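You operate a simulated robot arm through the tools that you are given. There is no shell and no other tool. Be economical: measure what you need, move in short steps, check, and stop when the job is done.

Carry out the task below with a simulated robot arm. There is one attempt and no reset: what you move stays moved.

JOB
Rinse out the brush cup, tip it empty and stand the silver brush in it.
Fine: tap off; cup back where it stood; tip into the basin.

Only the result counts: the job must be done as asked and must still hold three seconds after the hand-in. Knocking over, shifting, dropping, spilling or breaking anything else fails it.

ROBOT AND FRAMES
A 7-joint arm with a two-finger parallel gripper, fixed in place. Base frame: the origin is at the foot of the arm, x ahead of it, y to its left, z up. Units: mm, degrees, N and s.
With the tool pointing down near the work surface it reaches from about 320 to 740 mm from the base axis. Its first joint turns from -115.0 to 115.0 degrees. Payload 3.91 kg.
The tool frame sits at the grasp point between the pads (the TCP): z along the fingers, y along the line on which they close. The tips reach 30 mm beyond it. The gripper opens to 110 mm. The fingers are 20 mm wide and 10 mm thick; the gripper's body (48 by 112 mm) begins 55 mm behind the TCP.
Orientation is that of the tool frame in the base frame, as a unit quaternion [w, x, y, z]. With the fingers straight down and closing along the base's y, the tool's x points along the base's -x, its y along +y and its z along -z.

CONTROLS
- The arm moves only by the tool step_arm. Its argument "rows" is a list of rows, each a list of 7 numbers: the turn, a rotation vector about the tool's x, y, z in units of 6 degrees (1.0 is 6 degrees), then the shift along the tool's x, y, z in units of 40 mm (1.0 is 40 mm), then the finger opening in mm, from 0 to 110. In form: [[wx, wy, wz, dx, dy, dz, grip], ...]. A call has 1 to 8 rows; each row shifts and turns the commanded pose from where the row before left it, along the tool's axes as they then stand. A call with a number of a shift or a turn outside -1 to 1 is refused whole. Rows are played at 5 a second. More than 50 mm and 8.6 degrees between two rows, or a gripper value outside its range, and nothing of the call is played. Where a pose cannot be reached the arm comes as near as it can. A force on the tool above 40 N (or 10 N above the force at the start of the call, whichever is more), or a blocked arm, ends the call early, and 0.2 s more pass. The fingers move at their own pace (about 108 mm/s each) and stop on an object; they squeeze with about 30 N. The grip force told is the motor's: it shows also when the fingers shut on nothing. Time passes only in rows, and 0.2 s behind the last, so rows that do not move let the fingers close. It gives the time, the measured TCP pose, the force on the tool (base axes), the opening and the grip force at its end, in the units of the frame above (readings bear some noise).
- Cameras (640 x 400 px; columns grow to the right, rows downward): "scene" is fixed at [221.4, -650.1, 1498.4]; the picture's right is [0.90, -0.44, 0.00], its down [-0.27, -0.54, -0.80] and it looks along [0.35, 0.72, -0.60] (base axes); focal length 300 px, centre (320, 200). "wrist" rides on the gripper at [72, 17, -103] in the tool frame; the picture's right is [-0.23, 0.97, 0.00], its down [-0.76, -0.18, -0.62] and it looks along [-0.61, -0.14, 0.78] (tool axes); focal length 222 px, centre (320, 200).
- camera(camera): a new picture of that camera. No time passes.
- move_column(by): slides the trunk up (or, below 0, down) by that many mm; the arm rides with it, the base frame stays. It gives what a move gives, with no picture.
- pixel_to_xyz(camera, pixels): for up to 12 pixels [column, row] of the newest picture of that camera ("zoom" is the newest enlarged one), the place [x, y, z] in the base frame of the surface seen there, good to about 2 mm. No time passes.
- zoom(camera, box): a new picture of the part [left, top, right, bottom] of that camera's present view, enlarged. No time passes.
- close_job(): hands the job in; it is judged then, once.

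Keep the steps short. Do not move on a guess: measure, check each grasp and each placing, and mend mistakes. In all there are 80 turns and 54 pictures (those below and enlarged ones count). Leave the gripper open and the arm clear of the work at the hand-in unless told otherwise, and finish with a single line.

The tools are called as a command line: name --pt "numbers of a row" for each row, then --argument value for the rest, lists and objects as JSON in quotes. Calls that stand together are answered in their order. step_arm: Moves the arm, as the interface text tells. Its arguments: {"type":"object","properties":{"rows":{"type":"array","items":{"type":"array","items":{"type":"number"}}}},"required":["rows"]} The other tools are called the same way: move_column (by) slides the trunk up or down; camera (camera) takes a picture; pixel_to_xyz (camera, pixels) gives the place of the surface under pixels of a picture; zoom (camera, box) takes an enlarged picture of a part of a camera's view; close_job () hands the job in.

At the start:

```text
clock: 0.0
tool_pos: [412.7, -226.9, 1314.6]
orientation: [0.0, 0.0, 1.0, 0.0]
contact_force: [-1.0, 0.4, -0.7]
finger_gap: 109.9
finger_force: 0.0
trunk travel left (down, up): [-875.0, 115.0]
```

scene: 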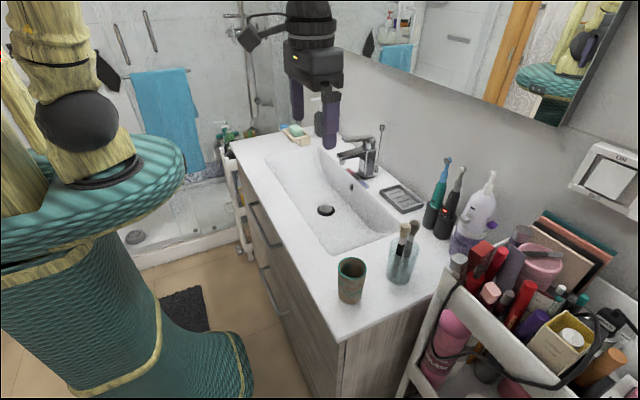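
wrist: 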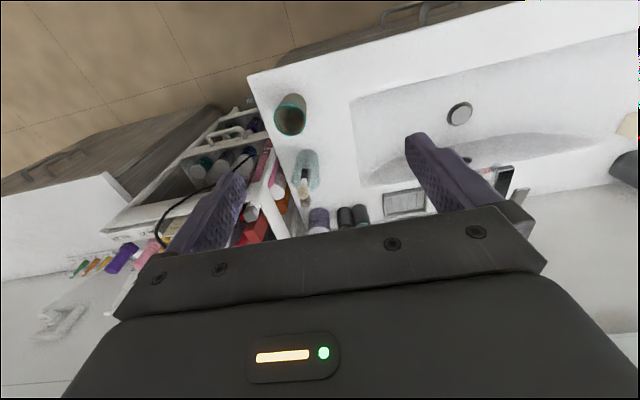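

I see a cup at about (350,280), a glass with brushes at (403,258), and a tap at (365,155). I'll zoom in on both areas before measuring.

zoom --camera "scene" --box '[310, 200, 470, 310]'

zoom --camera "scene" --box '[270, 110, 430, 230]'

```text
3.64 times, centred on (390, 255) of scene
```

zoom: 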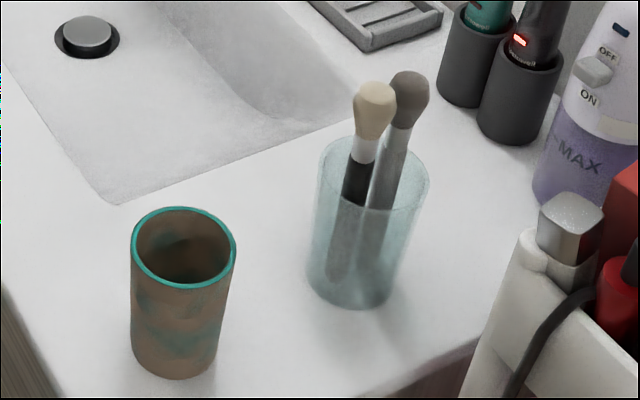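

```text
3.33 times, centred on (350, 170) of scene
```

zoom: 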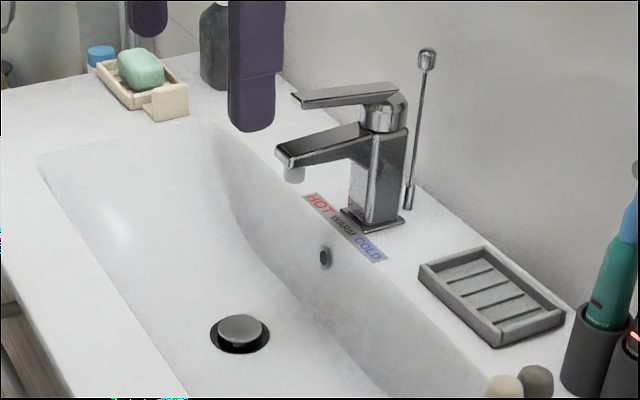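

Brown-teal cup is the dirty brush cup. The silver-handled brush with the grey head is on the right in the glass. Measuring the tap and basin now.

pixel_to_xyz --camera "zoom" --pixels '[[300, 97], [340, 95], [385, 90], [385, 118], [285, 155], [293, 175], [330, 137], [372, 222], [240, 328], [323, 258], [425, 60], [345, 225]]'

pixel_to_xyz --camera "scene" --pixels '[[353, 260], [338, 265], [366, 266], [351, 299], [352, 273], [403, 228], [413, 226], [401, 282], [390, 250], [417, 250], [330, 250], [300, 180]]'

zoom --camera "wrist" --box '[240, 70, 400, 240]'

```text
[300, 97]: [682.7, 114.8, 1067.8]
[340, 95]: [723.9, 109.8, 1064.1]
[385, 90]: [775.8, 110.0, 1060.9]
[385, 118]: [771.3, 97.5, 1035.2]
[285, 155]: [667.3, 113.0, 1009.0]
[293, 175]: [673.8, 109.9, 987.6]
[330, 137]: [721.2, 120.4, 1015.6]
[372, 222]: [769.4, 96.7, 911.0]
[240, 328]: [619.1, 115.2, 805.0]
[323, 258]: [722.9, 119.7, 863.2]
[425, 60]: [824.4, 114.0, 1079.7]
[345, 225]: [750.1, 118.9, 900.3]
```

```text
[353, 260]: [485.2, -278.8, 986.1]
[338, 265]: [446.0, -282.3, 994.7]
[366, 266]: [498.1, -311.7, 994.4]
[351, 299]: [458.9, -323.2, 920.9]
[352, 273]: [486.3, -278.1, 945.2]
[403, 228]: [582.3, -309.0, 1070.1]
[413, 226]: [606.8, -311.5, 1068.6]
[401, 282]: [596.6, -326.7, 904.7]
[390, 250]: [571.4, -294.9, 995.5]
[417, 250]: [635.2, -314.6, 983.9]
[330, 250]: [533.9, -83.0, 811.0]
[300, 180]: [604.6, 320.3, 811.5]
```

```text
2.35 times, centred on (320, 155) of wrist
```

zoom: 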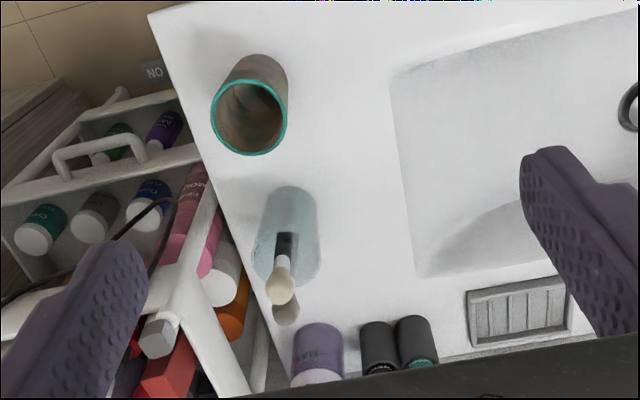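

pixel_to_xyz --camera "zoom" --pixels '[[214, 105], [285, 105], [250, 152], [252, 83], [282, 287], [285, 312], [255, 245], [316, 240], [400, 165], [180, 60], [283, 240], [250, 110]]'

zoom --camera "scene" --box '[325, 120, 405, 180]'

```text
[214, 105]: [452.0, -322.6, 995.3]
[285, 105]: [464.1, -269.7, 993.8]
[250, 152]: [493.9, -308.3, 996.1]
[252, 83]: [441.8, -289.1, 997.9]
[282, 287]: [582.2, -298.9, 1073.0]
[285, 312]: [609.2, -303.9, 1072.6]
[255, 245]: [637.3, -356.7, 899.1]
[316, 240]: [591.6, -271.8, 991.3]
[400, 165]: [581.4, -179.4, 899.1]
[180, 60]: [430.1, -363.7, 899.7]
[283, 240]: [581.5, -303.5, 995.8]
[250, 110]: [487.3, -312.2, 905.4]
```

```text
6.67 times, centred on (365, 150) of scene
```

zoom: 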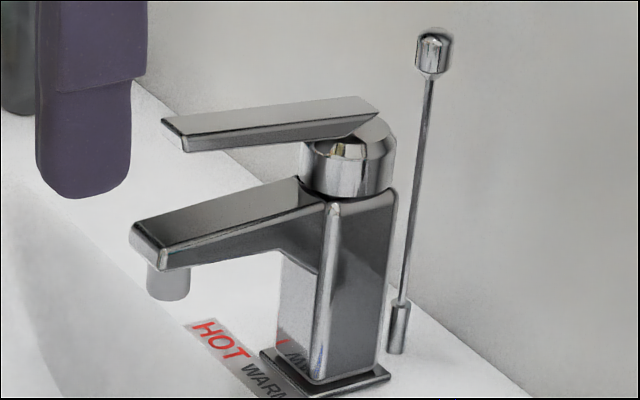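

pixel_to_xyz --camera "zoom" --pixels '[[166, 122], [186, 135], [186, 150], [200, 112], [260, 120], [260, 140], [270, 108], [345, 175], [140, 255], [168, 285], [166, 297], [240, 200]]'

```text
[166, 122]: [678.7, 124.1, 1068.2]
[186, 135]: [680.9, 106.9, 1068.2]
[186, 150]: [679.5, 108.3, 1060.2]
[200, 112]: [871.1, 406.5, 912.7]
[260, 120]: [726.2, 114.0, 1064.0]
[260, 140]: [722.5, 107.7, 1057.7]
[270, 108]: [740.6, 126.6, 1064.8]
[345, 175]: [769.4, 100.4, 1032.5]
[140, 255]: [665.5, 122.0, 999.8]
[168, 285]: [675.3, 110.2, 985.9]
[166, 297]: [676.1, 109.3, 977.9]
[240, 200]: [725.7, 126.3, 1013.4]
```

Lever tip is about x 679–740, y 107–128, z 1060–1068, and the outlet is near (680,118,977). I'll move high above the lever with the tool down.

step_arm --pt "0 0 0 -0.653 0.784 0 110" --pt "0 0 0 -0.653 0.784 0 110" --pt "0 0 0 -0.653 0.784 0 110" --pt "0 0 0 -0.653 0.784 0 90" --pt "0 0 0 -0.653 0.784 0 70" --pt "0 0 0 -0.653 0.784 0 60"

step_arm --pt "0 0 0 -0.653 0.784 0.1 60" --pt "0 0 0 -0.653 0.784 0.3 60" --pt "0 0 0 -0.653 0.784 0.5 60" --pt "0 0 0 -0.653 0.784 0.5 60" --pt "0 0 0 -0.653 0.784 0.5 60" --pt "0 0 0 0 0 1 60" --pt "0 0 0 0 0 0 60"

```text
clock: 1.4
tool_pos: [571.9, -35.4, 1313.9]
orientation: [0.0, 0.0, 1.0, 0.0]
contact_force: [0.6, 1.0, -0.1]
finger_gap: 60.2
finger_force: 0.0
trunk travel left (down, up): [-875.0, 115.0]
```

```text
clock: 3.0
tool_pos: [700.5, 119.0, 1199.2]
orientation: [0.0, 0.0, 1.0, 0.0]
contact_force: [-0.3, -0.1, 0.1]
finger_gap: 60.0
finger_force: 0.0
trunk travel left (down, up): [-875.0, 115.0]
```

At (700,119,1199), on target above the lever. I'll lower to z about 1062 with the fingers either side of the lever, then look.

step_arm --pt "0 0 0 0 0 1 60" --pt "0 0 0 0 0 1 60" --pt "0 0 0 0 0 0.8 60" --pt "0 0 0 0 0 0.6 60" --pt "0 0 0 0 0 0 60"

zoom --camera "scene" --box '[285, 80, 445, 180]'

```text
clock: 4.2
tool_pos: [698.9, 118.6, 1063.2]
orientation: [0.0, 0.0, 1.0, 0.0]
contact_force: [-0.9, 0.1, -0.1]
finger_gap: 60.2
finger_force: 0.0
trunk travel left (down, up): [-875.0, 115.0]
```

```text
4.00 times, centred on (365, 130) of scene
```

zoom: 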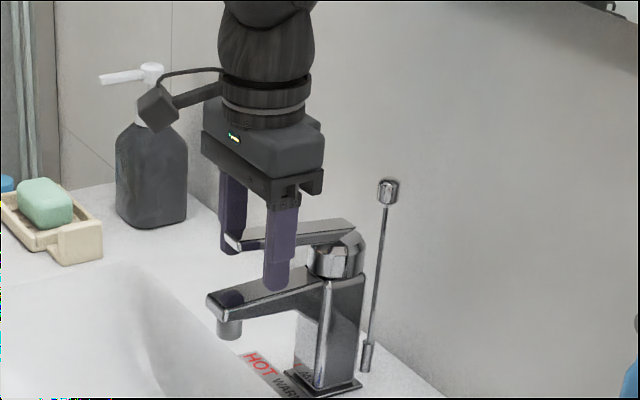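

Fingers straddle the lever. I'll close on it.

step_arm --pt "0 0 0 0 0 0 30" --pt "0 0 0 0 0 0 10" --pt "0 0 0 0 0 0 10"

```text
clock: 5.0
tool_pos: [701.2, 119.8, 1062.7]
orientation: [0.0, 0.0, 1.0, 0.0]
contact_force: [0.4, 1.6, -2.0]
finger_gap: 25.7
finger_force: 44.8
trunk travel left (down, up): [-875.0, 115.0]
```

Gripping the lever, gap 25.7. I'll lift about 24 mm in small rows.

step_arm --pt "0 0 0 0 0 -0.2 10" --pt "0 0 0 0 0 -0.2 10" --pt "0 0 0 0 0 -0.2 10" --pt "0 0 0 0 0 0 10"

zoom --camera "scene" --box '[285, 80, 445, 220]'

```text
clock: 6.0
tool_pos: [702.6, 120.1, 1085.9]
orientation: [-0.002, 0.0, 1.0, 0.0]
contact_force: [8.5, 3.1, -16.3]
finger_gap: 25.5
finger_force: 44.9
trunk travel left (down, up): [-875.0, 115.0]
```

```text
2.86 times, centred on (365, 150) of scene
```

zoom: 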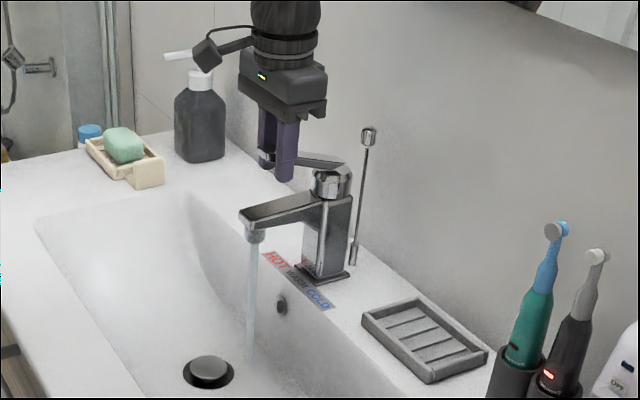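

Water is running. Release the lever, rise, and check that it keeps running.

step_arm --pt "0 0 0 0 0 0 60" --pt "0 0 0 0 0 0 60" --pt "0 0 0 0 0 -1 60" --pt "0 0 0 0 0 -1 60" --pt "0 0 0 0.6 -0.6 -0.6 60" --pt "0 0 0 0.7 -0.8 0 60" --pt "0 0 0 0.7 -0.8 0 60" --pt "0 0 0 0.7 -0.8 0 80"

zoom --camera "scene" --box '[285, 110, 415, 230]'

```text
clock: 7.8
tool_pos: [590.4, -3.0, 1192.9]
orientation: [0.0, 0.001, 1.0, 0.0]
contact_force: [0.3, 0.0, 0.7]
finger_gap: 80.2
finger_force: 0.1
trunk travel left (down, up): [-875.0, 115.0]
```

```text
3.33 times, centred on (350, 170) of scene
```

zoom: 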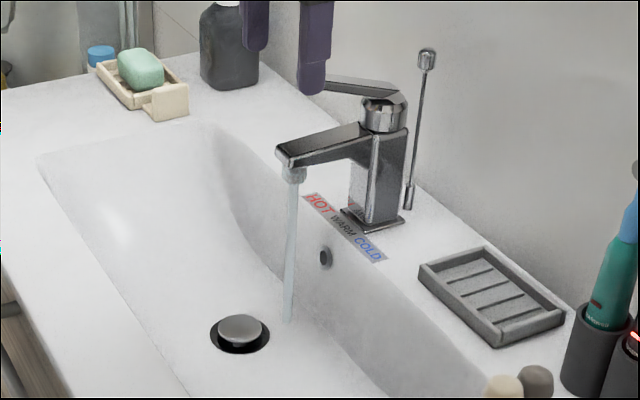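

Water keeps running and the lever stays up. I'll go at height to behind the cup (centre about (468,-297)), then tilt the tool 45° forward.

step_arm --pt "0 0 0 0.631 -0.919 0 110" --pt "0 0 0 0.631 -0.919 0 110" --pt "0 0 0 0.631 -0.919 0 110" --pt "0 0 0 0.631 -0.919 0 110" --pt "0 0 0 0.631 -0.919 0 110" --pt "0 0 0 0.631 -0.919 0 110" --pt "0 0 0 0.631 -0.919 0 110" --pt "0 0 0 0.631 -0.919 0 110"

step_arm --pt "0 -0.9375 0 0 0 0 110" --pt "0 -0.9375 0 0 0 0 110" --pt "0 -0.9375 0 0 0 0 110" --pt "0 -0.9375 0 0 0 0 110" --pt "0 -0.9375 0 0 0 0 110" --pt "0 -0.9375 0 0 0 0 110" --pt "0 -0.9375 0 0 0 0 110" --pt "0 -0.9375 0 0 0 0 110"

```text
clock: 9.6
tool_pos: [388.0, -295.9, 1190.6]
orientation: [0.0, 0.0, 1.0, 0.001]
contact_force: [0.2, -0.8, 0.9]
finger_gap: 109.9
finger_force: 0.1
trunk travel left (down, up): [-875.0, 115.0]
```

```text
clock: 11.4
tool_pos: [389.0, -296.4, 1191.5]
orientation: [0.385, -0.001, 0.923, 0.0]
contact_force: [0.2, -0.3, 0.8]
finger_gap: 110.1
finger_force: 0.1
trunk travel left (down, up): [-875.0, 115.0]
```

Tilt is 45°. I'll go straight down to z about 1047, then look with the wrist camera.

step_arm --pt "0 0 0 0.64 0 0.64 110" --pt "0 0 0 0.64 0 0.64 110" --pt "0 0 0 0.64 0 0.64 110" --pt "0 0 0 0.64 0 0.64 110" --pt "0 0 0 0 0 0 110"

camera --camera "wrist"

camera --camera "scene"

```text
clock: 12.6
tool_pos: [389.2, -296.0, 1046.2]
orientation: [0.382, 0.0, 0.924, 0.0]
contact_force: [0.6, 0.2, -0.4]
finger_gap: 110.2
finger_force: 0.0
trunk travel left (down, up): [-875.0, 115.0]
```

```text
44 pictures are left
```

wrist: 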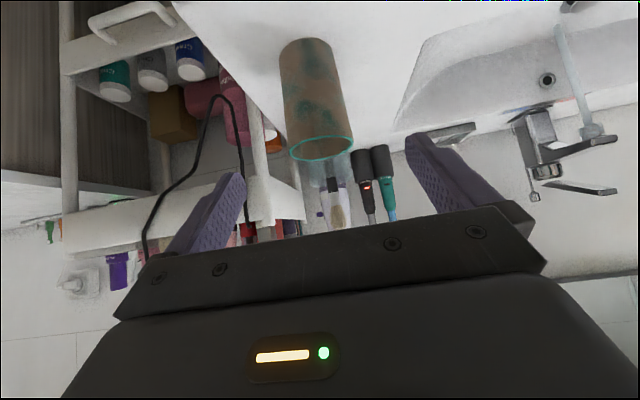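

```text
43 pictures are left
```

scene: 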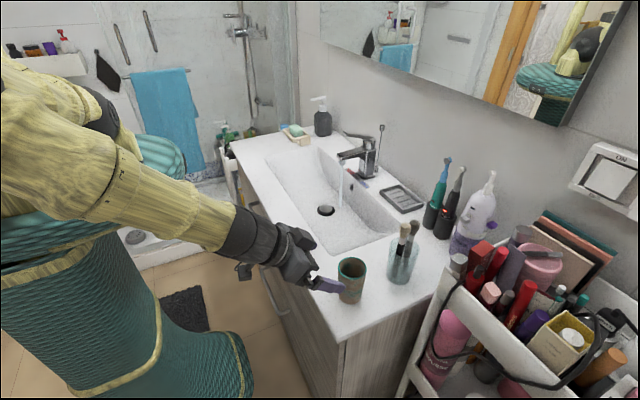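

Cup sits between the fingers along the approach line. Advance 113 mm along the tool axis.

step_arm --pt "0 0 0 0 -0.03 0.9 110" --pt "0 0 0 0 0 0.9 110" --pt "0 0 0 0 0 0.6 110" --pt "0 0 0 0 0 0.4 110" --pt "0 0 0 0 0 0 110"

zoom --camera "scene" --box '[270, 210, 430, 310]'

camera --camera "wrist"

```text
clock: 13.8
tool_pos: [469.8, -297.5, 967.8]
orientation: [0.383, 0.0, 0.924, 0.0]
contact_force: [0.0, 0.3, -0.1]
finger_gap: 110.1
finger_force: 0.0
trunk travel left (down, up): [-875.0, 115.0]
```

```text
4.00 times, centred on (350, 260) of scene
```

zoom: 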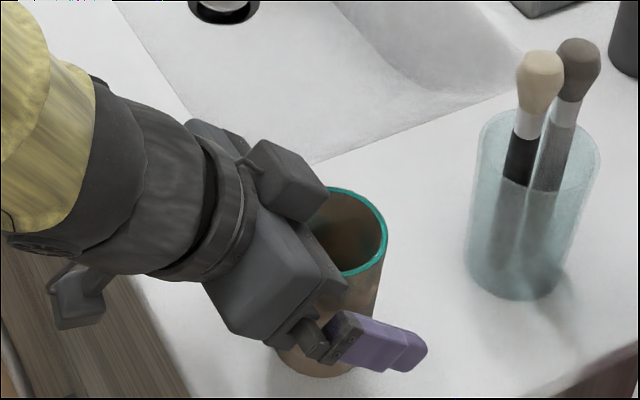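

```text
41 pictures are left
```

wrist: 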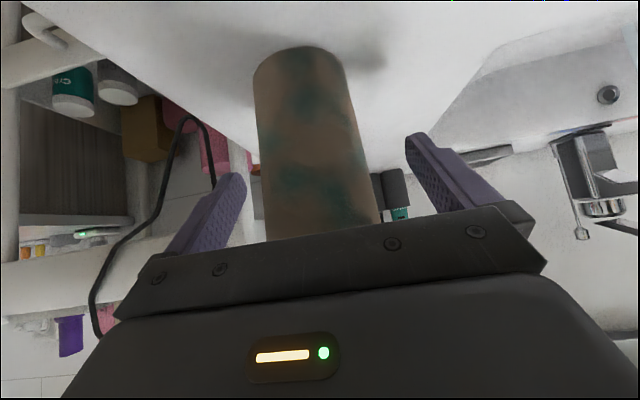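

Cup centred between the fingers. Closing.

step_arm --pt "0 0 0 0 0 0 75" --pt "0 0 0 0 0 0 65" --pt "0 0 0 0 0 0 50" --pt "0 0 0 0 0 0 40" --pt "0 0 0 0 0 0 40"

```text
clock: 15.0
tool_pos: [469.5, -297.3, 966.9]
orientation: [0.383, 0.001, 0.924, -0.001]
contact_force: [-0.5, -0.5, 0.8]
finger_gap: 61.8
finger_force: 30.2
trunk travel left (down, up): [-875.0, 115.0]
```

Gripped at 61.8 mm, 30 N. Lift 80 mm and check.

step_arm --pt "0 0 0 -0.3 0 -0.3 40" --pt "0 0 0 -0.55 0 -0.55 40" --pt "0 0 0 -0.55 0 -0.55 40" --pt "0 0 0 0 0 0 40"

zoom --camera "scene" --box '[270, 180, 430, 310]'

```text
clock: 16.0
tool_pos: [468.4, -298.4, 1046.5]
orientation: [0.383, 0.0, 0.924, 0.001]
contact_force: [-0.2, -0.5, -0.5]
finger_gap: 62.2
finger_force: 29.6
trunk travel left (down, up): [-875.0, 115.0]
```

```text
3.08 times, centred on (350, 245) of scene
```

zoom: 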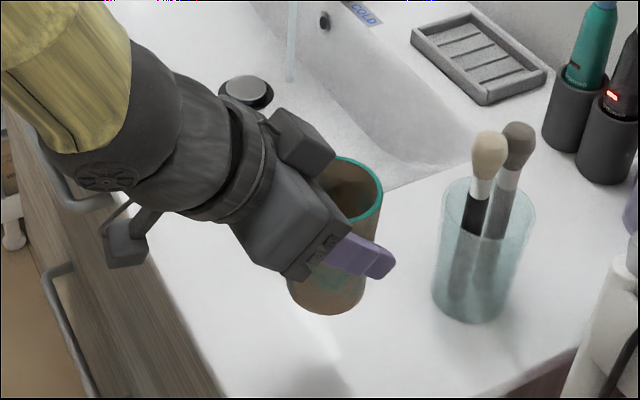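

Cup held firmly and upright. I'll carry it at this height over the basin in front of the stream.

step_arm --pt "0 0 0 -0.196 0.945 0.196 40" --pt "0 0 0 -0.196 0.945 0.196 40" --pt "0 0 0 -0.196 0.945 0.196 40" --pt "0 0 0 -0.196 0.945 0.196 40" --pt "0 0 0 -0.196 0.945 0.196 40" --pt "0 0 0 -0.196 0.945 0.196 40"

step_arm --pt "0 0 0 -0.196 0.945 0.196 40" --pt "0 0 0 -0.196 0.945 0.196 40" --pt "0 0 0 -0.196 0.945 0.196 40" --pt "0 0 0 -0.196 0.945 0.196 40" --pt "0 0 0 -0.196 0.945 0.196 40" --pt "0 0 0 0 0 0 40"

camera --camera "wrist"

zoom --camera "scene" --box '[250, 110, 430, 240]'

```text
clock: 17.4
tool_pos: [535.3, -69.8, 1045.2]
orientation: [0.382, 0.0, 0.924, -0.001]
contact_force: [0.2, -0.2, -1.2]
finger_gap: 62.1
finger_force: 30.0
trunk travel left (down, up): [-875.0, 115.0]
```

```text
clock: 18.8
tool_pos: [590.8, 118.3, 1046.6]
orientation: [0.382, 0.0, 0.924, 0.001]
contact_force: [0.0, -0.1, -0.3]
finger_gap: 62.0
finger_force: 29.7
trunk travel left (down, up): [-875.0, 115.0]
```

```text
39 pictures are left
```

wrist: 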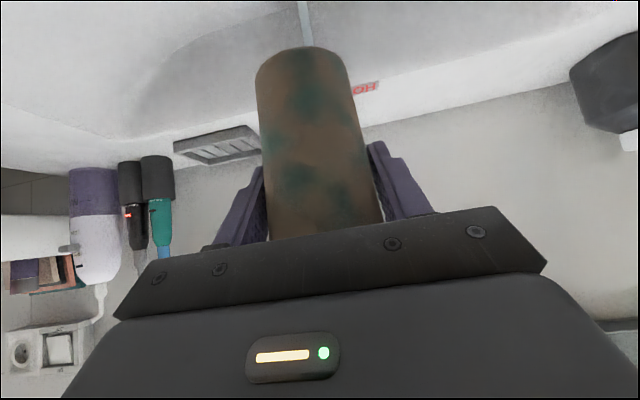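

```text
3.08 times, centred on (340, 175) of scene
```

zoom: 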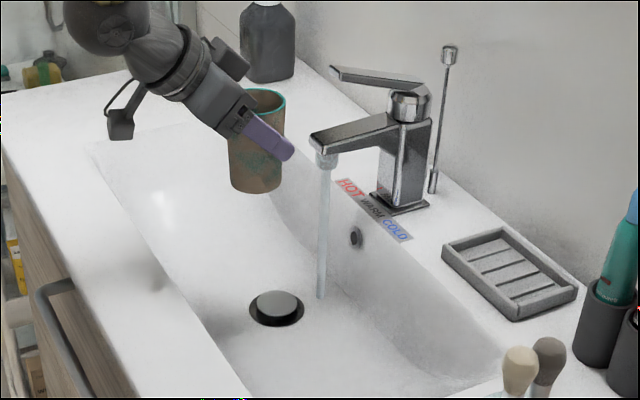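

I'll measure the stream before lowering the cup.

pixel_to_xyz --camera "zoom" --pixels '[[323, 200], [322, 250], [320, 285], [326, 163], [247, 95], [284, 100]]'

step_arm --pt "0 0 0 0.6 0 0.6 40" --pt "0 0 0 0.6 0 0.6 40" --pt "0 0 0 0.6 0 0.6 40" --pt "0 0 0 0.36 0 0.36 40" --pt "0 0 0 0 0 0 40"

```text
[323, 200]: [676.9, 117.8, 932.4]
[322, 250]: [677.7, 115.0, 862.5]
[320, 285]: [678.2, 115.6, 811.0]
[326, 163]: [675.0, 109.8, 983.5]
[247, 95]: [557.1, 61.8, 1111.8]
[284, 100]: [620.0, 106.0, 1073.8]
```

```text
clock: 20.0
tool_pos: [590.7, 119.8, 925.0]
orientation: [0.383, 0.001, 0.924, -0.001]
contact_force: [0.3, 0.4, 0.3]
finger_gap: 61.9
finger_force: 29.9
trunk travel left (down, up): [-875.0, 115.0]
```

Stream is at (678,117). I'll move the cup under it, x to about 671, and look.

step_arm --pt "0 0 0 -0.47 -0.05 0.47 40" --pt "0 0 0 -0.47 0 0.47 40" --pt "0 0 0 -0.47 0 0.47 40" --pt "0 0 0 0 0 0 40"

zoom --camera "scene" --box '[280, 110, 430, 220]'

```text
clock: 21.0
tool_pos: [669.6, 117.9, 923.8]
orientation: [0.382, -0.001, 0.924, 0.0]
contact_force: [-0.5, 0.2, -1.1]
finger_gap: 62.1
finger_force: 30.3
trunk travel left (down, up): [-875.0, 115.0]
```

```text
3.64 times, centred on (355, 165) of scene
```

zoom: 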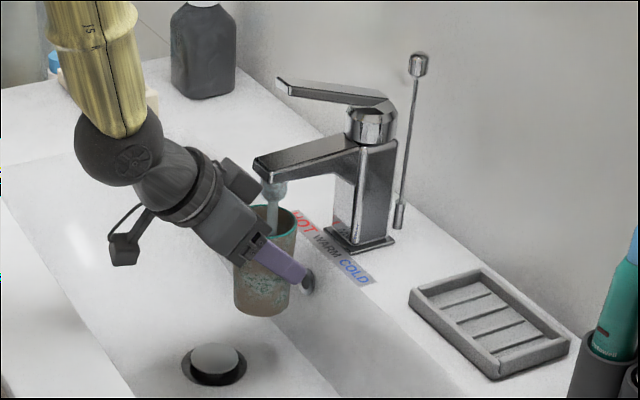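

Stream falls into the cup. Hold for about 3 s and check.

step_arm --pt "0 0 0 0 0 0 40" --pt "0 0 0 0 0 0 40" --pt "0 0 0 0 0 0 40" --pt "0 0 0 0 0 0 40" --pt "0 0 0 0 0 0 40" --pt "0 0 0 0 0 0 40" --pt "0 0 0 0 0 0 40" --pt "0 0 0 0 0 0 40"

step_arm --pt "0 0 0 0 0 0 40" --pt "0 0 0 0 0 0 40" --pt "0 0 0 0 0 0 40" --pt "0 0 0 0 0 0 40" --pt "0 0 0 0 0 0 40" --pt "0 0 0 0 0 0 40" --pt "0 0 0 0 0 0 40" --pt "0 0 0 0 0 0 40"

zoom --camera "scene" --box '[325, 150, 375, 200]'

```text
clock: 22.8
tool_pos: [670.6, 118.5, 924.1]
orientation: [0.382, 0.0, 0.924, 0.001]
contact_force: [-0.1, -1.0, -2.5]
finger_gap: 62.3
finger_force: 30.3
trunk travel left (down, up): [-875.0, 115.0]
```

```text
clock: 24.6
tool_pos: [670.7, 117.3, 923.9]
orientation: [0.382, 0.0, 0.924, 0.0]
contact_force: [-0.6, -0.3, -4.1]
finger_gap: 62.5
finger_force: 30.1
trunk travel left (down, up): [-875.0, 115.0]
```

```text
8.00 times, centred on (350, 175) of scene
```

zoom: 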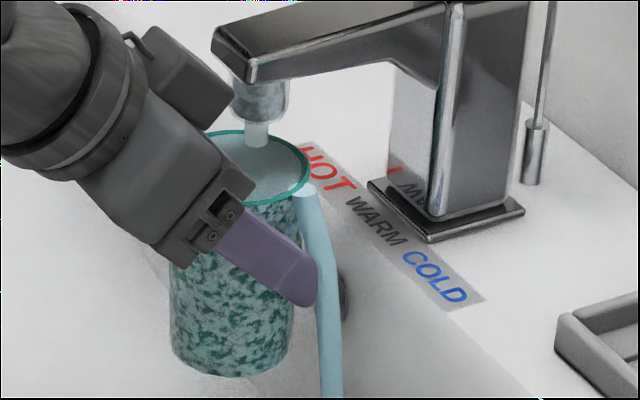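

Cup is full and overflowing, and the dirt is gone. I'll back it out of the stream and then move to a clear spot above the basin (600,40,1010).

step_arm --pt "0 0 0 0.42 0 -0.42 40" --pt "0 0 0 0.42 0 -0.42 40" --pt "0 0 0 0.42 0 -0.42 40" --pt "0 0 0 -0.5 -0.65 -0.5 40" --pt "0 0 0 -0.5 -0.65 -0.5 40" --pt "0 0 0 -0.5 -0.65 -0.5 40" --pt "0 0 0 0 0 0 40"

step_arm --pt "0 -0.97 0 0 0 0 40" --pt "0 -0.97 0 0 0 0 40" --pt "0 -0.97 0 0 0 0 40" --pt "0 -0.97 0 0 0 0 40" --pt "0 -0.97 0 0 0 0 40" --pt "0 -0.97 0 0 0 0 40" --pt "0 0 0 0 0 0 40"

camera --camera "scene"

```text
clock: 26.2
tool_pos: [599.1, 40.0, 1008.4]
orientation: [0.381, 0.0, 0.924, 0.0]
contact_force: [0.3, 0.2, -2.4]
finger_gap: 62.2
finger_force: 29.9
trunk travel left (down, up): [-875.0, 115.0]
```

```text
clock: 27.8
tool_pos: [597.9, 39.3, 1008.7]
orientation: [0.642, 0.0, 0.767, 0.0]
contact_force: [-0.3, -0.7, -2.8]
finger_gap: 62.2
finger_force: 30.0
trunk travel left (down, up): [-875.0, 115.0]
```

```text
35 pictures are left
```

scene: 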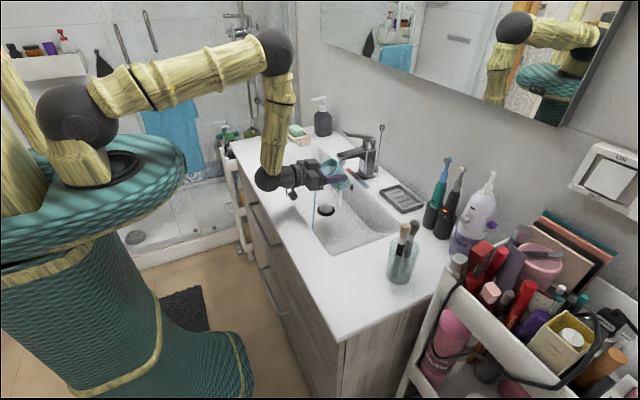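

Water is pouring off the rim at (313,210). I'll zoom to verify it lands inside the basin.

zoom --camera "scene" --box '[270, 150, 380, 250]'

```text
4.00 times, centred on (325, 200) of scene
```

zoom: 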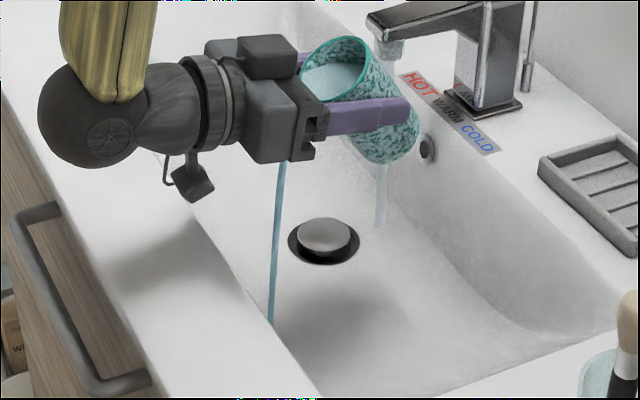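

pixel_to_xyz --camera "zoom" --pixels '[[271, 310], [275, 250], [283, 335], [262, 320], [250, 300], [240, 290], [340, 330], [310, 80]]'

```text
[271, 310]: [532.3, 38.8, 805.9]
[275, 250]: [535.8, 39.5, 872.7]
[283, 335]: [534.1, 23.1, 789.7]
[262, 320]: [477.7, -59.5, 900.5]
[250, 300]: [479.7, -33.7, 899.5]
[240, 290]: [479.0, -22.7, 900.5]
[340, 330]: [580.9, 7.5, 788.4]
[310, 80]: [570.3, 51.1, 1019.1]
```

Pour lands at (532,39,806), well inside the basin (front edge about 480–500). For margin I'll shift to x 640, y 0, then start rolling the hand.

step_arm --pt "0 0 0 -0.09 -0.5 0.5 40" --pt "0 0 0 -0.09 -0.5 0.5 40" --pt "0 0 1 0 0 0 40" --pt "0 0 1 0 0 0 40" --pt "0 0 1 0 0 0 40" --pt "0 0 1 0 0 0 40" --pt "0 0 1 0 0 0 40" --pt "0 0 1 0 0 0 40"

zoom --camera "scene" --box '[270, 150, 380, 250]'

```text
clock: 29.6
tool_pos: [640.9, -1.6, 1008.8]
orientation: [0.61, 0.237, 0.729, 0.2]
contact_force: [0.2, -0.4, -2.2]
finger_gap: 62.0
finger_force: 30.3
trunk travel left (down, up): [-875.0, 115.0]
```

```text
4.00 times, centred on (325, 200) of scene
```

zoom: 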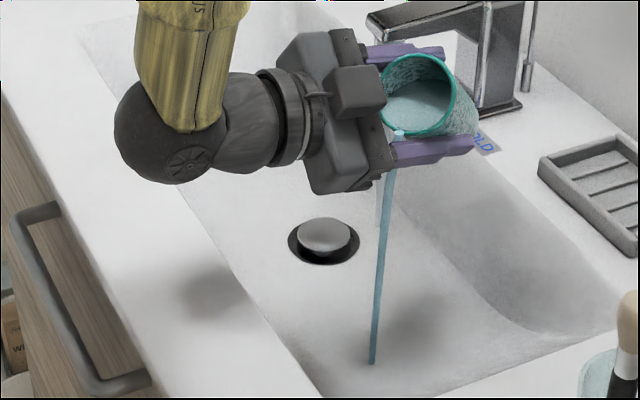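

pixel_to_xyz --camera "zoom" --pixels '[[372, 355], [380, 300], [420, 375], [460, 385], [390, 180]]'

```text
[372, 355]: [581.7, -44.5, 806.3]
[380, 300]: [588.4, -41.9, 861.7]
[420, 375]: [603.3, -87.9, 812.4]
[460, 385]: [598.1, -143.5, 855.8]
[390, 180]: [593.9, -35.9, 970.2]
```

Landing at (582,-44), safely in the basin. Continue rolling with a slight shift toward +y.

step_arm --pt "0 0 1 0.3 0.4 0 40" --pt "0 0 1 0 0 0 40" --pt "0 0 1 0 0 0 40" --pt "0 0 1 0 0 0 40" --pt "0 0 1 0 0 0 40" --pt "0 0 1 0 0 0 40" --pt "0 0 1 0 0 0 40" --pt "0 0 1 0 0 0 40"

zoom --camera "scene" --box '[270, 150, 380, 250]'

```text
clock: 31.4
tool_pos: [640.8, 18.6, 1008.4]
orientation: [0.477, 0.513, 0.569, 0.431]
contact_force: [-0.6, -0.2, -1.8]
finger_gap: 62.1
finger_force: 30.2
trunk travel left (down, up): [-875.0, 115.0]
```

```text
4.00 times, centred on (325, 200) of scene
```

zoom: 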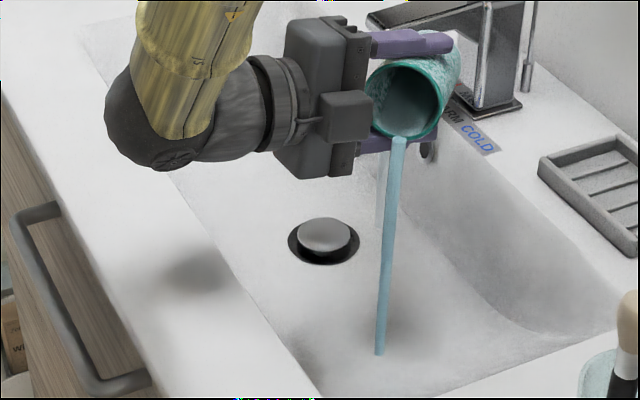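

Still pouring safely (roll about 84°). Continue to about 180°.

step_arm --pt "0 0 1 0 0 0 40" --pt "0 0 1 0 0 0 40" --pt "0 0 1 0 0 0 40" --pt "0 0 1 0 0 0 40" --pt "0 0 1 0 0 0 40" --pt "0 0 1 0 0 0 40" --pt "0 0 1 0 0 0 40" --pt "0 0 1 0 0 0 40"

zoom --camera "scene" --box '[270, 150, 380, 250]'

```text
clock: 33.2
tool_pos: [639.2, 18.1, 1009.4]
orientation: [0.26, 0.701, 0.312, 0.587]
contact_force: [0.2, -0.1, -1.0]
finger_gap: 62.0
finger_force: 29.9
trunk travel left (down, up): [-875.0, 115.0]
```

```text
4.00 times, centred on (325, 200) of scene
```

zoom: 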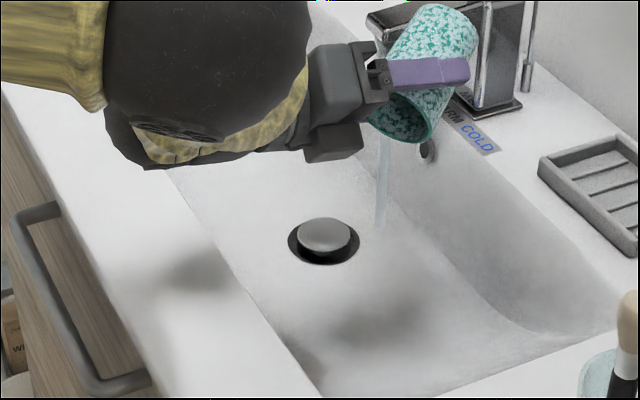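

Cup is nearly empty at about 110° tip. A bit more roll and hold to drain.

step_arm --pt "0 0 1 0 0 0 40" --pt "0 0 1 0 0 0 40" --pt "0 0 1 0 0 0 40" --pt "0 0 1 0 0 0 40" --pt "0 0 0 0 0 0 40" --pt "0 0 0 0 0 0 40" --pt "0 0 0 0 0 0 40"

camera --camera "scene"

```text
clock: 34.8
tool_pos: [639.1, 19.0, 1009.2]
orientation: [0.133, 0.75, 0.16, 0.628]
contact_force: [-0.5, -0.8, -1.9]
finger_gap: 62.0
finger_force: 29.5
trunk travel left (down, up): [-875.0, 115.0]
```

```text
30 pictures are left
```

scene: 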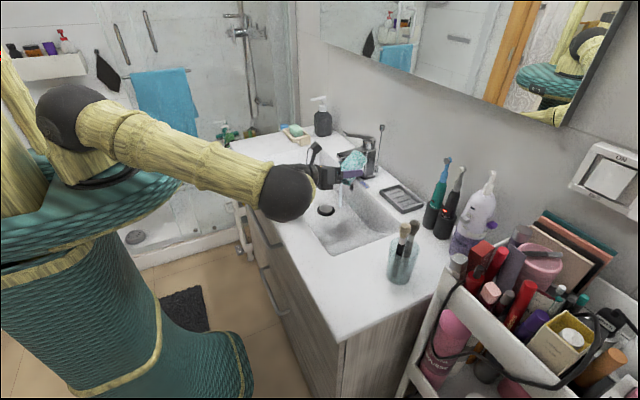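

Cup empty. Rolling back the same way (26 rows).

step_arm --pt "0 0 -1 0 0 0 40" --pt "0 0 -1 0 0 0 40" --pt "0 0 -1 0 0 0 40" --pt "0 0 -1 0 0 0 40" --pt "0 0 -1 0 0 0 40" --pt "0 0 -1 0 0 0 40" --pt "0 0 -1 0 0 0 40" --pt "0 0 -1 0 0 0 40"

step_arm --pt "0 0 -1 0 0 0 40" --pt "0 0 -1 0 0 0 40" --pt "0 0 -1 0 0 0 40" --pt "0 0 -1 0 0 0 40" --pt "0 0 -1 0 0 0 40" --pt "0 0 -1 0 0 0 40" --pt "0 0 -1 0 0 0 40" --pt "0 0 -1 0 0 0 40"

step_arm --pt "0 0 -1 0 0 0 40" --pt "0 0 -1 0 0 0 40" --pt "0 0 -1 0 0 0 40" --pt "0 0 -1 0 0 0 40" --pt "0 0 -1 0 0 0 40" --pt "0 0 -1 0 0 0 40" --pt "0 0 -1 0 0 0 40" --pt "0 0 -1 0 0 0 40"

step_arm --pt "0 0 -1 0 0 0 40" --pt "0 0 -1 0 0 0 40" --pt "0 0.97 0 0 0 0 40" --pt "0 0.97 0 0 0 0 40" --pt "0 0.97 0 0 0 0 40" --pt "0 0.97 0 0 0 0 40" --pt "0 0.97 0 0 0 0 40" --pt "0 0.97 0 0 0 0 40"

camera --camera "scene"

```text
clock: 36.6
tool_pos: [640.1, 19.1, 1008.8]
orientation: [0.378, 0.62, 0.452, 0.519]
contact_force: [0.7, -0.6, -0.8]
finger_gap: 61.7
finger_force: 29.9
trunk travel left (down, up): [-875.0, 115.0]
```

```text
clock: 38.4
tool_pos: [639.7, 19.2, 1008.6]
orientation: [0.557, 0.383, 0.664, 0.321]
contact_force: [-0.1, 0.3, -1.4]
finger_gap: 62.0
finger_force: 29.5
trunk travel left (down, up): [-875.0, 115.0]
```

```text
clock: 40.2
tool_pos: [638.6, 17.4, 1008.2]
orientation: [0.638, 0.079, 0.763, 0.067]
contact_force: [0.5, 0.6, -0.8]
finger_gap: 62.0
finger_force: 30.2
trunk travel left (down, up): [-875.0, 115.0]
```

```text
clock: 42.0
tool_pos: [638.9, 18.7, 1007.9]
orientation: [0.382, 0.0, 0.924, -0.001]
contact_force: [0.4, -0.2, -1.3]
finger_gap: 61.5
finger_force: 30.6
trunk travel left (down, up): [-875.0, 115.0]
```

```text
29 pictures are left
```

scene: 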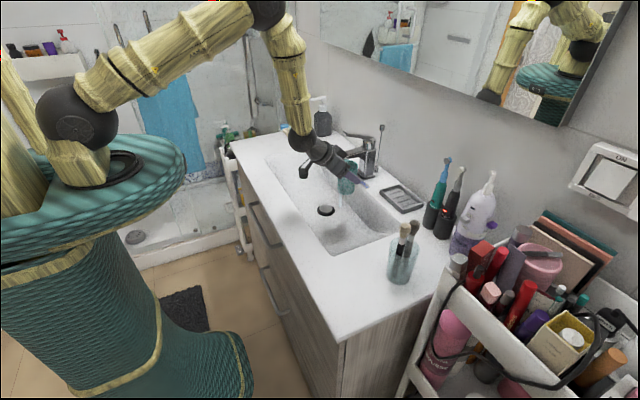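

Orientation restored. Raise and carry back to above the original spot (469.5,-297.3).

step_arm --pt "0 0 0 -0.34 0 -0.34 40" --pt "0 0 0 -0.34 0 -0.34 40" --pt "0 0 0 0.3745 -0.9875 -0.3745 40" --pt "0 0 0 0.3745 -0.9875 -0.3745 40" --pt "0 0 0 0.3745 -0.9875 -0.3745 40" --pt "0 0 0 0.3745 -0.9875 -0.3745 40"

step_arm --pt "0 0 0 0.3745 -0.9875 -0.3745 40" --pt "0 0 0 0.3745 -0.9875 -0.3745 40" --pt "0 0 0 0.3745 -0.9875 -0.3745 40" --pt "0 0 0 0.3745 -0.9875 -0.3745 40" --pt "0 0 0 0 0 0 40"

zoom --camera "scene" --box '[270, 180, 430, 310]'

```text
clock: 43.4
tool_pos: [555.2, -139.0, 1047.0]
orientation: [0.383, 0.0, 0.924, 0.0]
contact_force: [-0.5, 0.1, -1.5]
finger_gap: 61.6
finger_force: 30.4
trunk travel left (down, up): [-875.0, 115.0]
```

```text
clock: 44.6
tool_pos: [471.8, -296.8, 1046.8]
orientation: [0.382, 0.0, 0.924, 0.0]
contact_force: [0.3, -0.3, -0.7]
finger_gap: 61.6
finger_force: 30.0
trunk travel left (down, up): [-875.0, 115.0]
```

```text
3.08 times, centred on (350, 245) of scene
```

zoom: 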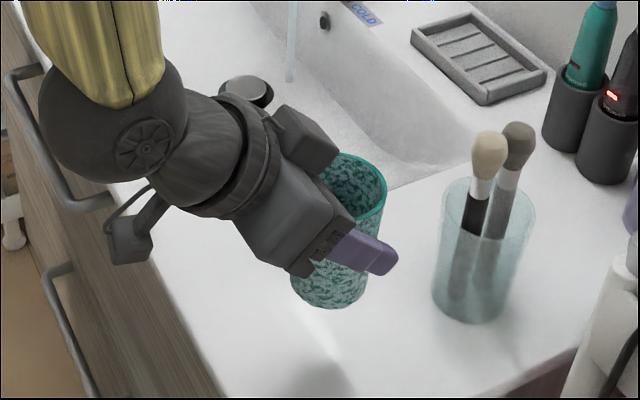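

Cup is clean and upright. Lower it 77 mm, then slowly to contact.

step_arm --pt "0 0 0 0.55 0 0.48 40" --pt "0 0 0 0.5 0 0.5 40" --pt "0 0 0 0.25 0 0.25 40" --pt "0 0 0 0.08 0 0.08 40" --pt "0 0 0 0 0 0 40"

step_arm --pt "0 0 0 0.018 0 0.018 40" --pt "0 0 0 0.018 0 0.018 40" --pt "0 0 0 0 0 0 40"

zoom --camera "scene" --box '[310, 240, 390, 310]'

```text
clock: 45.8
tool_pos: [468.5, -297.7, 970.5]
orientation: [0.382, 0.0, 0.924, 0.0]
contact_force: [-0.5, 0.2, -1.3]
finger_gap: 61.6
finger_force: 29.8
trunk travel left (down, up): [-875.0, 115.0]
```

```text
clock: 46.6
tool_pos: [468.0, -297.5, 968.5]
orientation: [0.382, 0.0, 0.924, 0.0]
contact_force: [0.8, 0.2, -1.5]
finger_gap: 61.4
finger_force: 30.5
trunk travel left (down, up): [-875.0, 115.0]
```

```text
5.71 times, centred on (350, 275) of scene
```

zoom: 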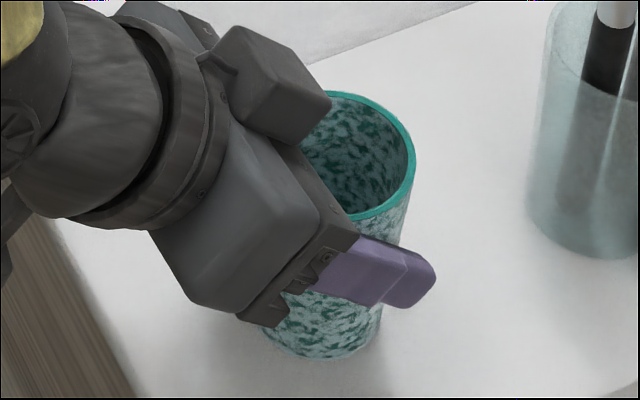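

Very near contact. I'll step down about 1 mm per row until the force shows.

step_arm --pt "0 0 0 0.018 0 0.018 40" --pt "0 0 0 0.012 0 0.018 40" --pt "0 0 0 0 0 0 40"

```text
clock: 47.4
tool_pos: [467.9, -297.0, 968.2]
orientation: [0.383, -0.001, 0.924, 0.0]
contact_force: [-1.9, 0.1, 12.2]
finger_gap: 61.3
finger_force: 30.5
trunk travel left (down, up): [-875.0, 115.0]
```

Contact (12 N up). Release and retreat along the tool axis.

step_arm --pt "0 0 0 -0.01 0 -0.01 40" --pt "0 0 0 0 0 0 66" --pt "0 0 0 0 0 0 85" --pt "0 0 0 0 0 0 110" --pt "0 0 0 0 0 0 110" --pt "0 0 0 0 0 -0.6 110" --pt "0 0 0 0 0 -1 110" --pt "0 0 0 0 0 -1 110"

step_arm --pt "0 0 0 -0.2 0 -1 110" --pt "0 0 0 -0.7 0 -0.7 110" --pt "0 0 0 -0.7 0 -0.7 110" --pt "0 0 0 -0.7 0 -0.7 110" --pt "0 0 0 0 0 0 110"

zoom --camera "scene" --box '[310, 200, 470, 310]'

```text
clock: 49.2
tool_pos: [393.6, -296.3, 1042.0]
orientation: [0.383, 0.0, 0.924, 0.0]
contact_force: [0.3, -0.5, 0.1]
finger_gap: 110.3
finger_force: 0.1
trunk travel left (down, up): [-875.0, 115.0]
```

```text
clock: 50.4
tool_pos: [373.2, -297.5, 1194.3]
orientation: [0.382, -0.001, 0.924, 0.001]
contact_force: [0.0, -0.2, 0.5]
finger_gap: 109.8
finger_force: 0.0
trunk travel left (down, up): [-875.0, 115.0]
```

```text
3.64 times, centred on (390, 255) of scene
```

zoom: 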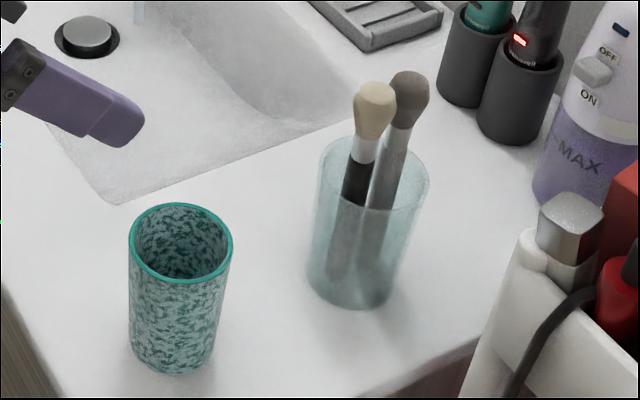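

Cup stands clean, empty and within about 2 mm of its old spot. Next: close the tap. Bring the tool back to vertical and travel over the lever.

step_arm --pt "0 0.9375 0 0 0 0 110" --pt "0 0.9375 0 0 0 0 110" --pt "0 0.9375 0 0 0 0 110" --pt "0 0.9375 0 0 0 0 110" --pt "0 0.9375 0 0 0 0 90" --pt "0 0.9375 0 0 0 0 70" --pt "0 0.9375 0 0 0 0 60" --pt "0 0.9375 0 0 0 0 60"

step_arm --pt "0 0 0 -0.69 0.865 -0.2 60" --pt "0 0 0 -0.69 0.865 0 60" --pt "0 0 0 -0.69 0.865 0 60" --pt "0 0 0 -0.69 0.865 0 60" --pt "0 0 0 -0.69 0.865 0 60" --pt "0 0 0 -0.69 0.865 0 60" --pt "0 0 0 -0.69 0.865 0 60" --pt "0 0 0 -0.69 0.865 0 60"

step_arm --pt "0 0 0 -0.69 0.865 0 60" --pt "0 0 0 -0.69 0.865 0 60" --pt "0 0 0 -0.69 0.865 0 60" --pt "0 0 0 -0.69 0.865 0 60" --pt "0 0 0 0 0 0 60"

```text
clock: 52.2
tool_pos: [373.0, -297.0, 1194.6]
orientation: [-0.001, 0.0, 1.0, -0.002]
contact_force: [0.4, 0.3, 0.6]
finger_gap: 59.9
finger_force: 0.0
trunk travel left (down, up): [-875.0, 115.0]
```

```text
clock: 54.0
tool_pos: [592.9, -18.4, 1201.7]
orientation: [-0.001, 0.0, 1.0, 0.0]
contact_force: [-0.3, 0.7, -0.5]
finger_gap: 59.9
finger_force: 0.0
trunk travel left (down, up): [-875.0, 115.0]
```

```text
clock: 55.2
tool_pos: [702.1, 117.5, 1203.3]
orientation: [0.0, 0.001, 1.0, 0.0]
contact_force: [0.3, -0.3, 1.1]
finger_gap: 60.2
finger_force: 0.1
trunk travel left (down, up): [-875.0, 115.0]
```

Above the lever. Lower to z about 1086, where it was let go, and grip it.

step_arm --pt "0 0 0 0 0 1 60" --pt "0 0 0 0 0 1 60" --pt "0 0 0 0 0 0.6 60" --pt "0 0 0 0 0 0.3 60" --pt "0 0 0 0 0 0 30" --pt "0 0 0 0 0 0 10" --pt "0 0 0 0 0 0 10"

```text
clock: 56.8
tool_pos: [702.6, 119.6, 1084.4]
orientation: [-0.001, -0.001, 1.0, 0.0]
contact_force: [0.6, 3.9, -2.4]
finger_gap: 25.3
finger_force: 45.2
trunk travel left (down, up): [-875.0, 115.0]
```

Lever gripped. Press it down to the closed height, z about 1062.

step_arm --pt "0 0 0 0 0 0.2 10" --pt "0 0 0 0 0 0.2 10" --pt "0 0 0 0 0 0.18 10" --pt "0 0 0 0 0 0 10"

zoom --camera "scene" --box '[285, 80, 445, 220]'

```text
clock: 57.8
tool_pos: [701.2, 119.1, 1065.0]
orientation: [0.001, -0.001, 1.0, 0.0]
contact_force: [-9.8, 7.3, 14.2]
finger_gap: 25.5
finger_force: 45.2
trunk travel left (down, up): [-875.0, 115.0]
```

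```text
2.86 times, centred on (365, 150) of scene
```

zoom: 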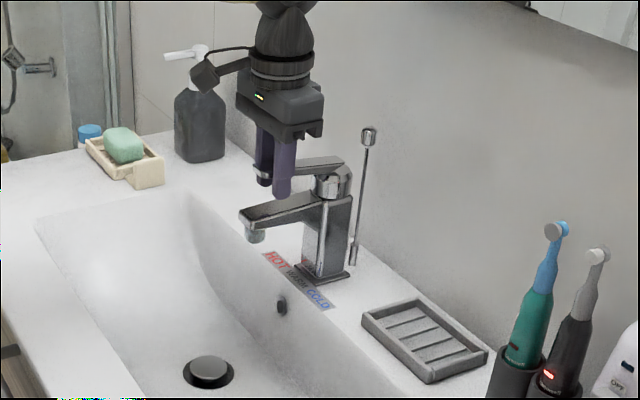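

Flow has stopped. Press 3 mm more to seat it, release and rise.

step_arm --pt "0 0 0 0 0 0.08 10" --pt "0 0 0 0 0 0 10" --pt "0 0 0 0 0 0 60" --pt "0 0 0 0 0 0 60" --pt "0 0 0 0 0 -1 60" --pt "0 0 0 0 0 -1 60" --pt "0 0 0 0 0 -1 60" --pt "0 0 0 0 0 -1 60"

zoom --camera "scene" --box '[325, 120, 405, 180]'

```text
clock: 59.6
tool_pos: [702.0, 117.2, 1220.4]
orientation: [0.0, -0.001, 1.0, 0.0]
contact_force: [-0.6, -0.2, 0.5]
finger_gap: 59.8
finger_force: 0.1
trunk travel left (down, up): [-875.0, 115.0]
```

```text
6.67 times, centred on (365, 150) of scene
```

zoom: 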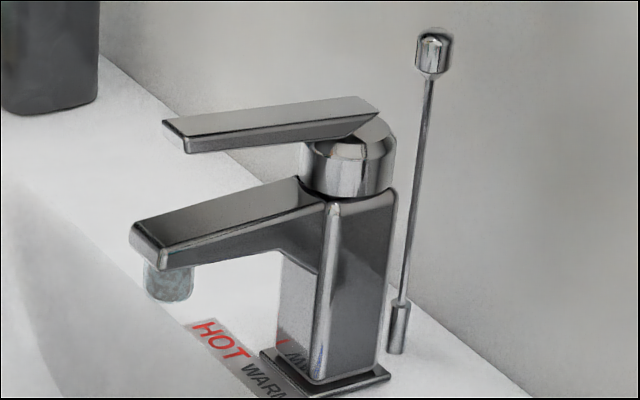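

Tap is fully off, matching the starting picture. Next the brushes: zoom in and measure.

zoom --camera "scene" --box '[380, 210, 430, 290]'

```text
5.00 times, centred on (405, 250) of scene
```

zoom: 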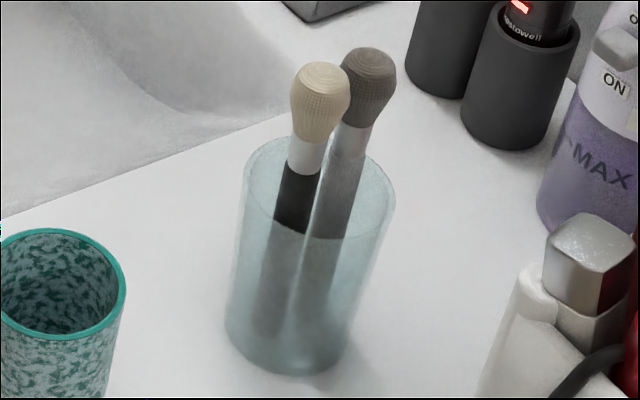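

pixel_to_xyz --camera "zoom" --pixels '[[320, 75], [300, 105], [308, 155], [295, 200], [375, 60], [375, 95], [358, 138], [342, 175], [338, 210], [244, 185], [392, 195], [318, 225]]'

pixel_to_xyz --camera "scene" --pixels '[[352, 255], [336, 264], [365, 265], [351, 277]]'

```text
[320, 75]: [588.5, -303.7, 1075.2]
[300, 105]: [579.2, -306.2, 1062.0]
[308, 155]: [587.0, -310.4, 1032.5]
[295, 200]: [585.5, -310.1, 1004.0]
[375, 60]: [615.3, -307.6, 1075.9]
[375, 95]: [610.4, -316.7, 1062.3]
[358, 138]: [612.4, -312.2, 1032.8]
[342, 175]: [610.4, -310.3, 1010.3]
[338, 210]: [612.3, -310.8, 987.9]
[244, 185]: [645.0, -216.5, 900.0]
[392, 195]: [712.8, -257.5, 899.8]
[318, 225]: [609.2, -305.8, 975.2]
```

```text
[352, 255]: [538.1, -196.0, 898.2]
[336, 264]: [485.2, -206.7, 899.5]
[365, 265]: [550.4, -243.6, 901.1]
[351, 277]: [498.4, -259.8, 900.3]
```

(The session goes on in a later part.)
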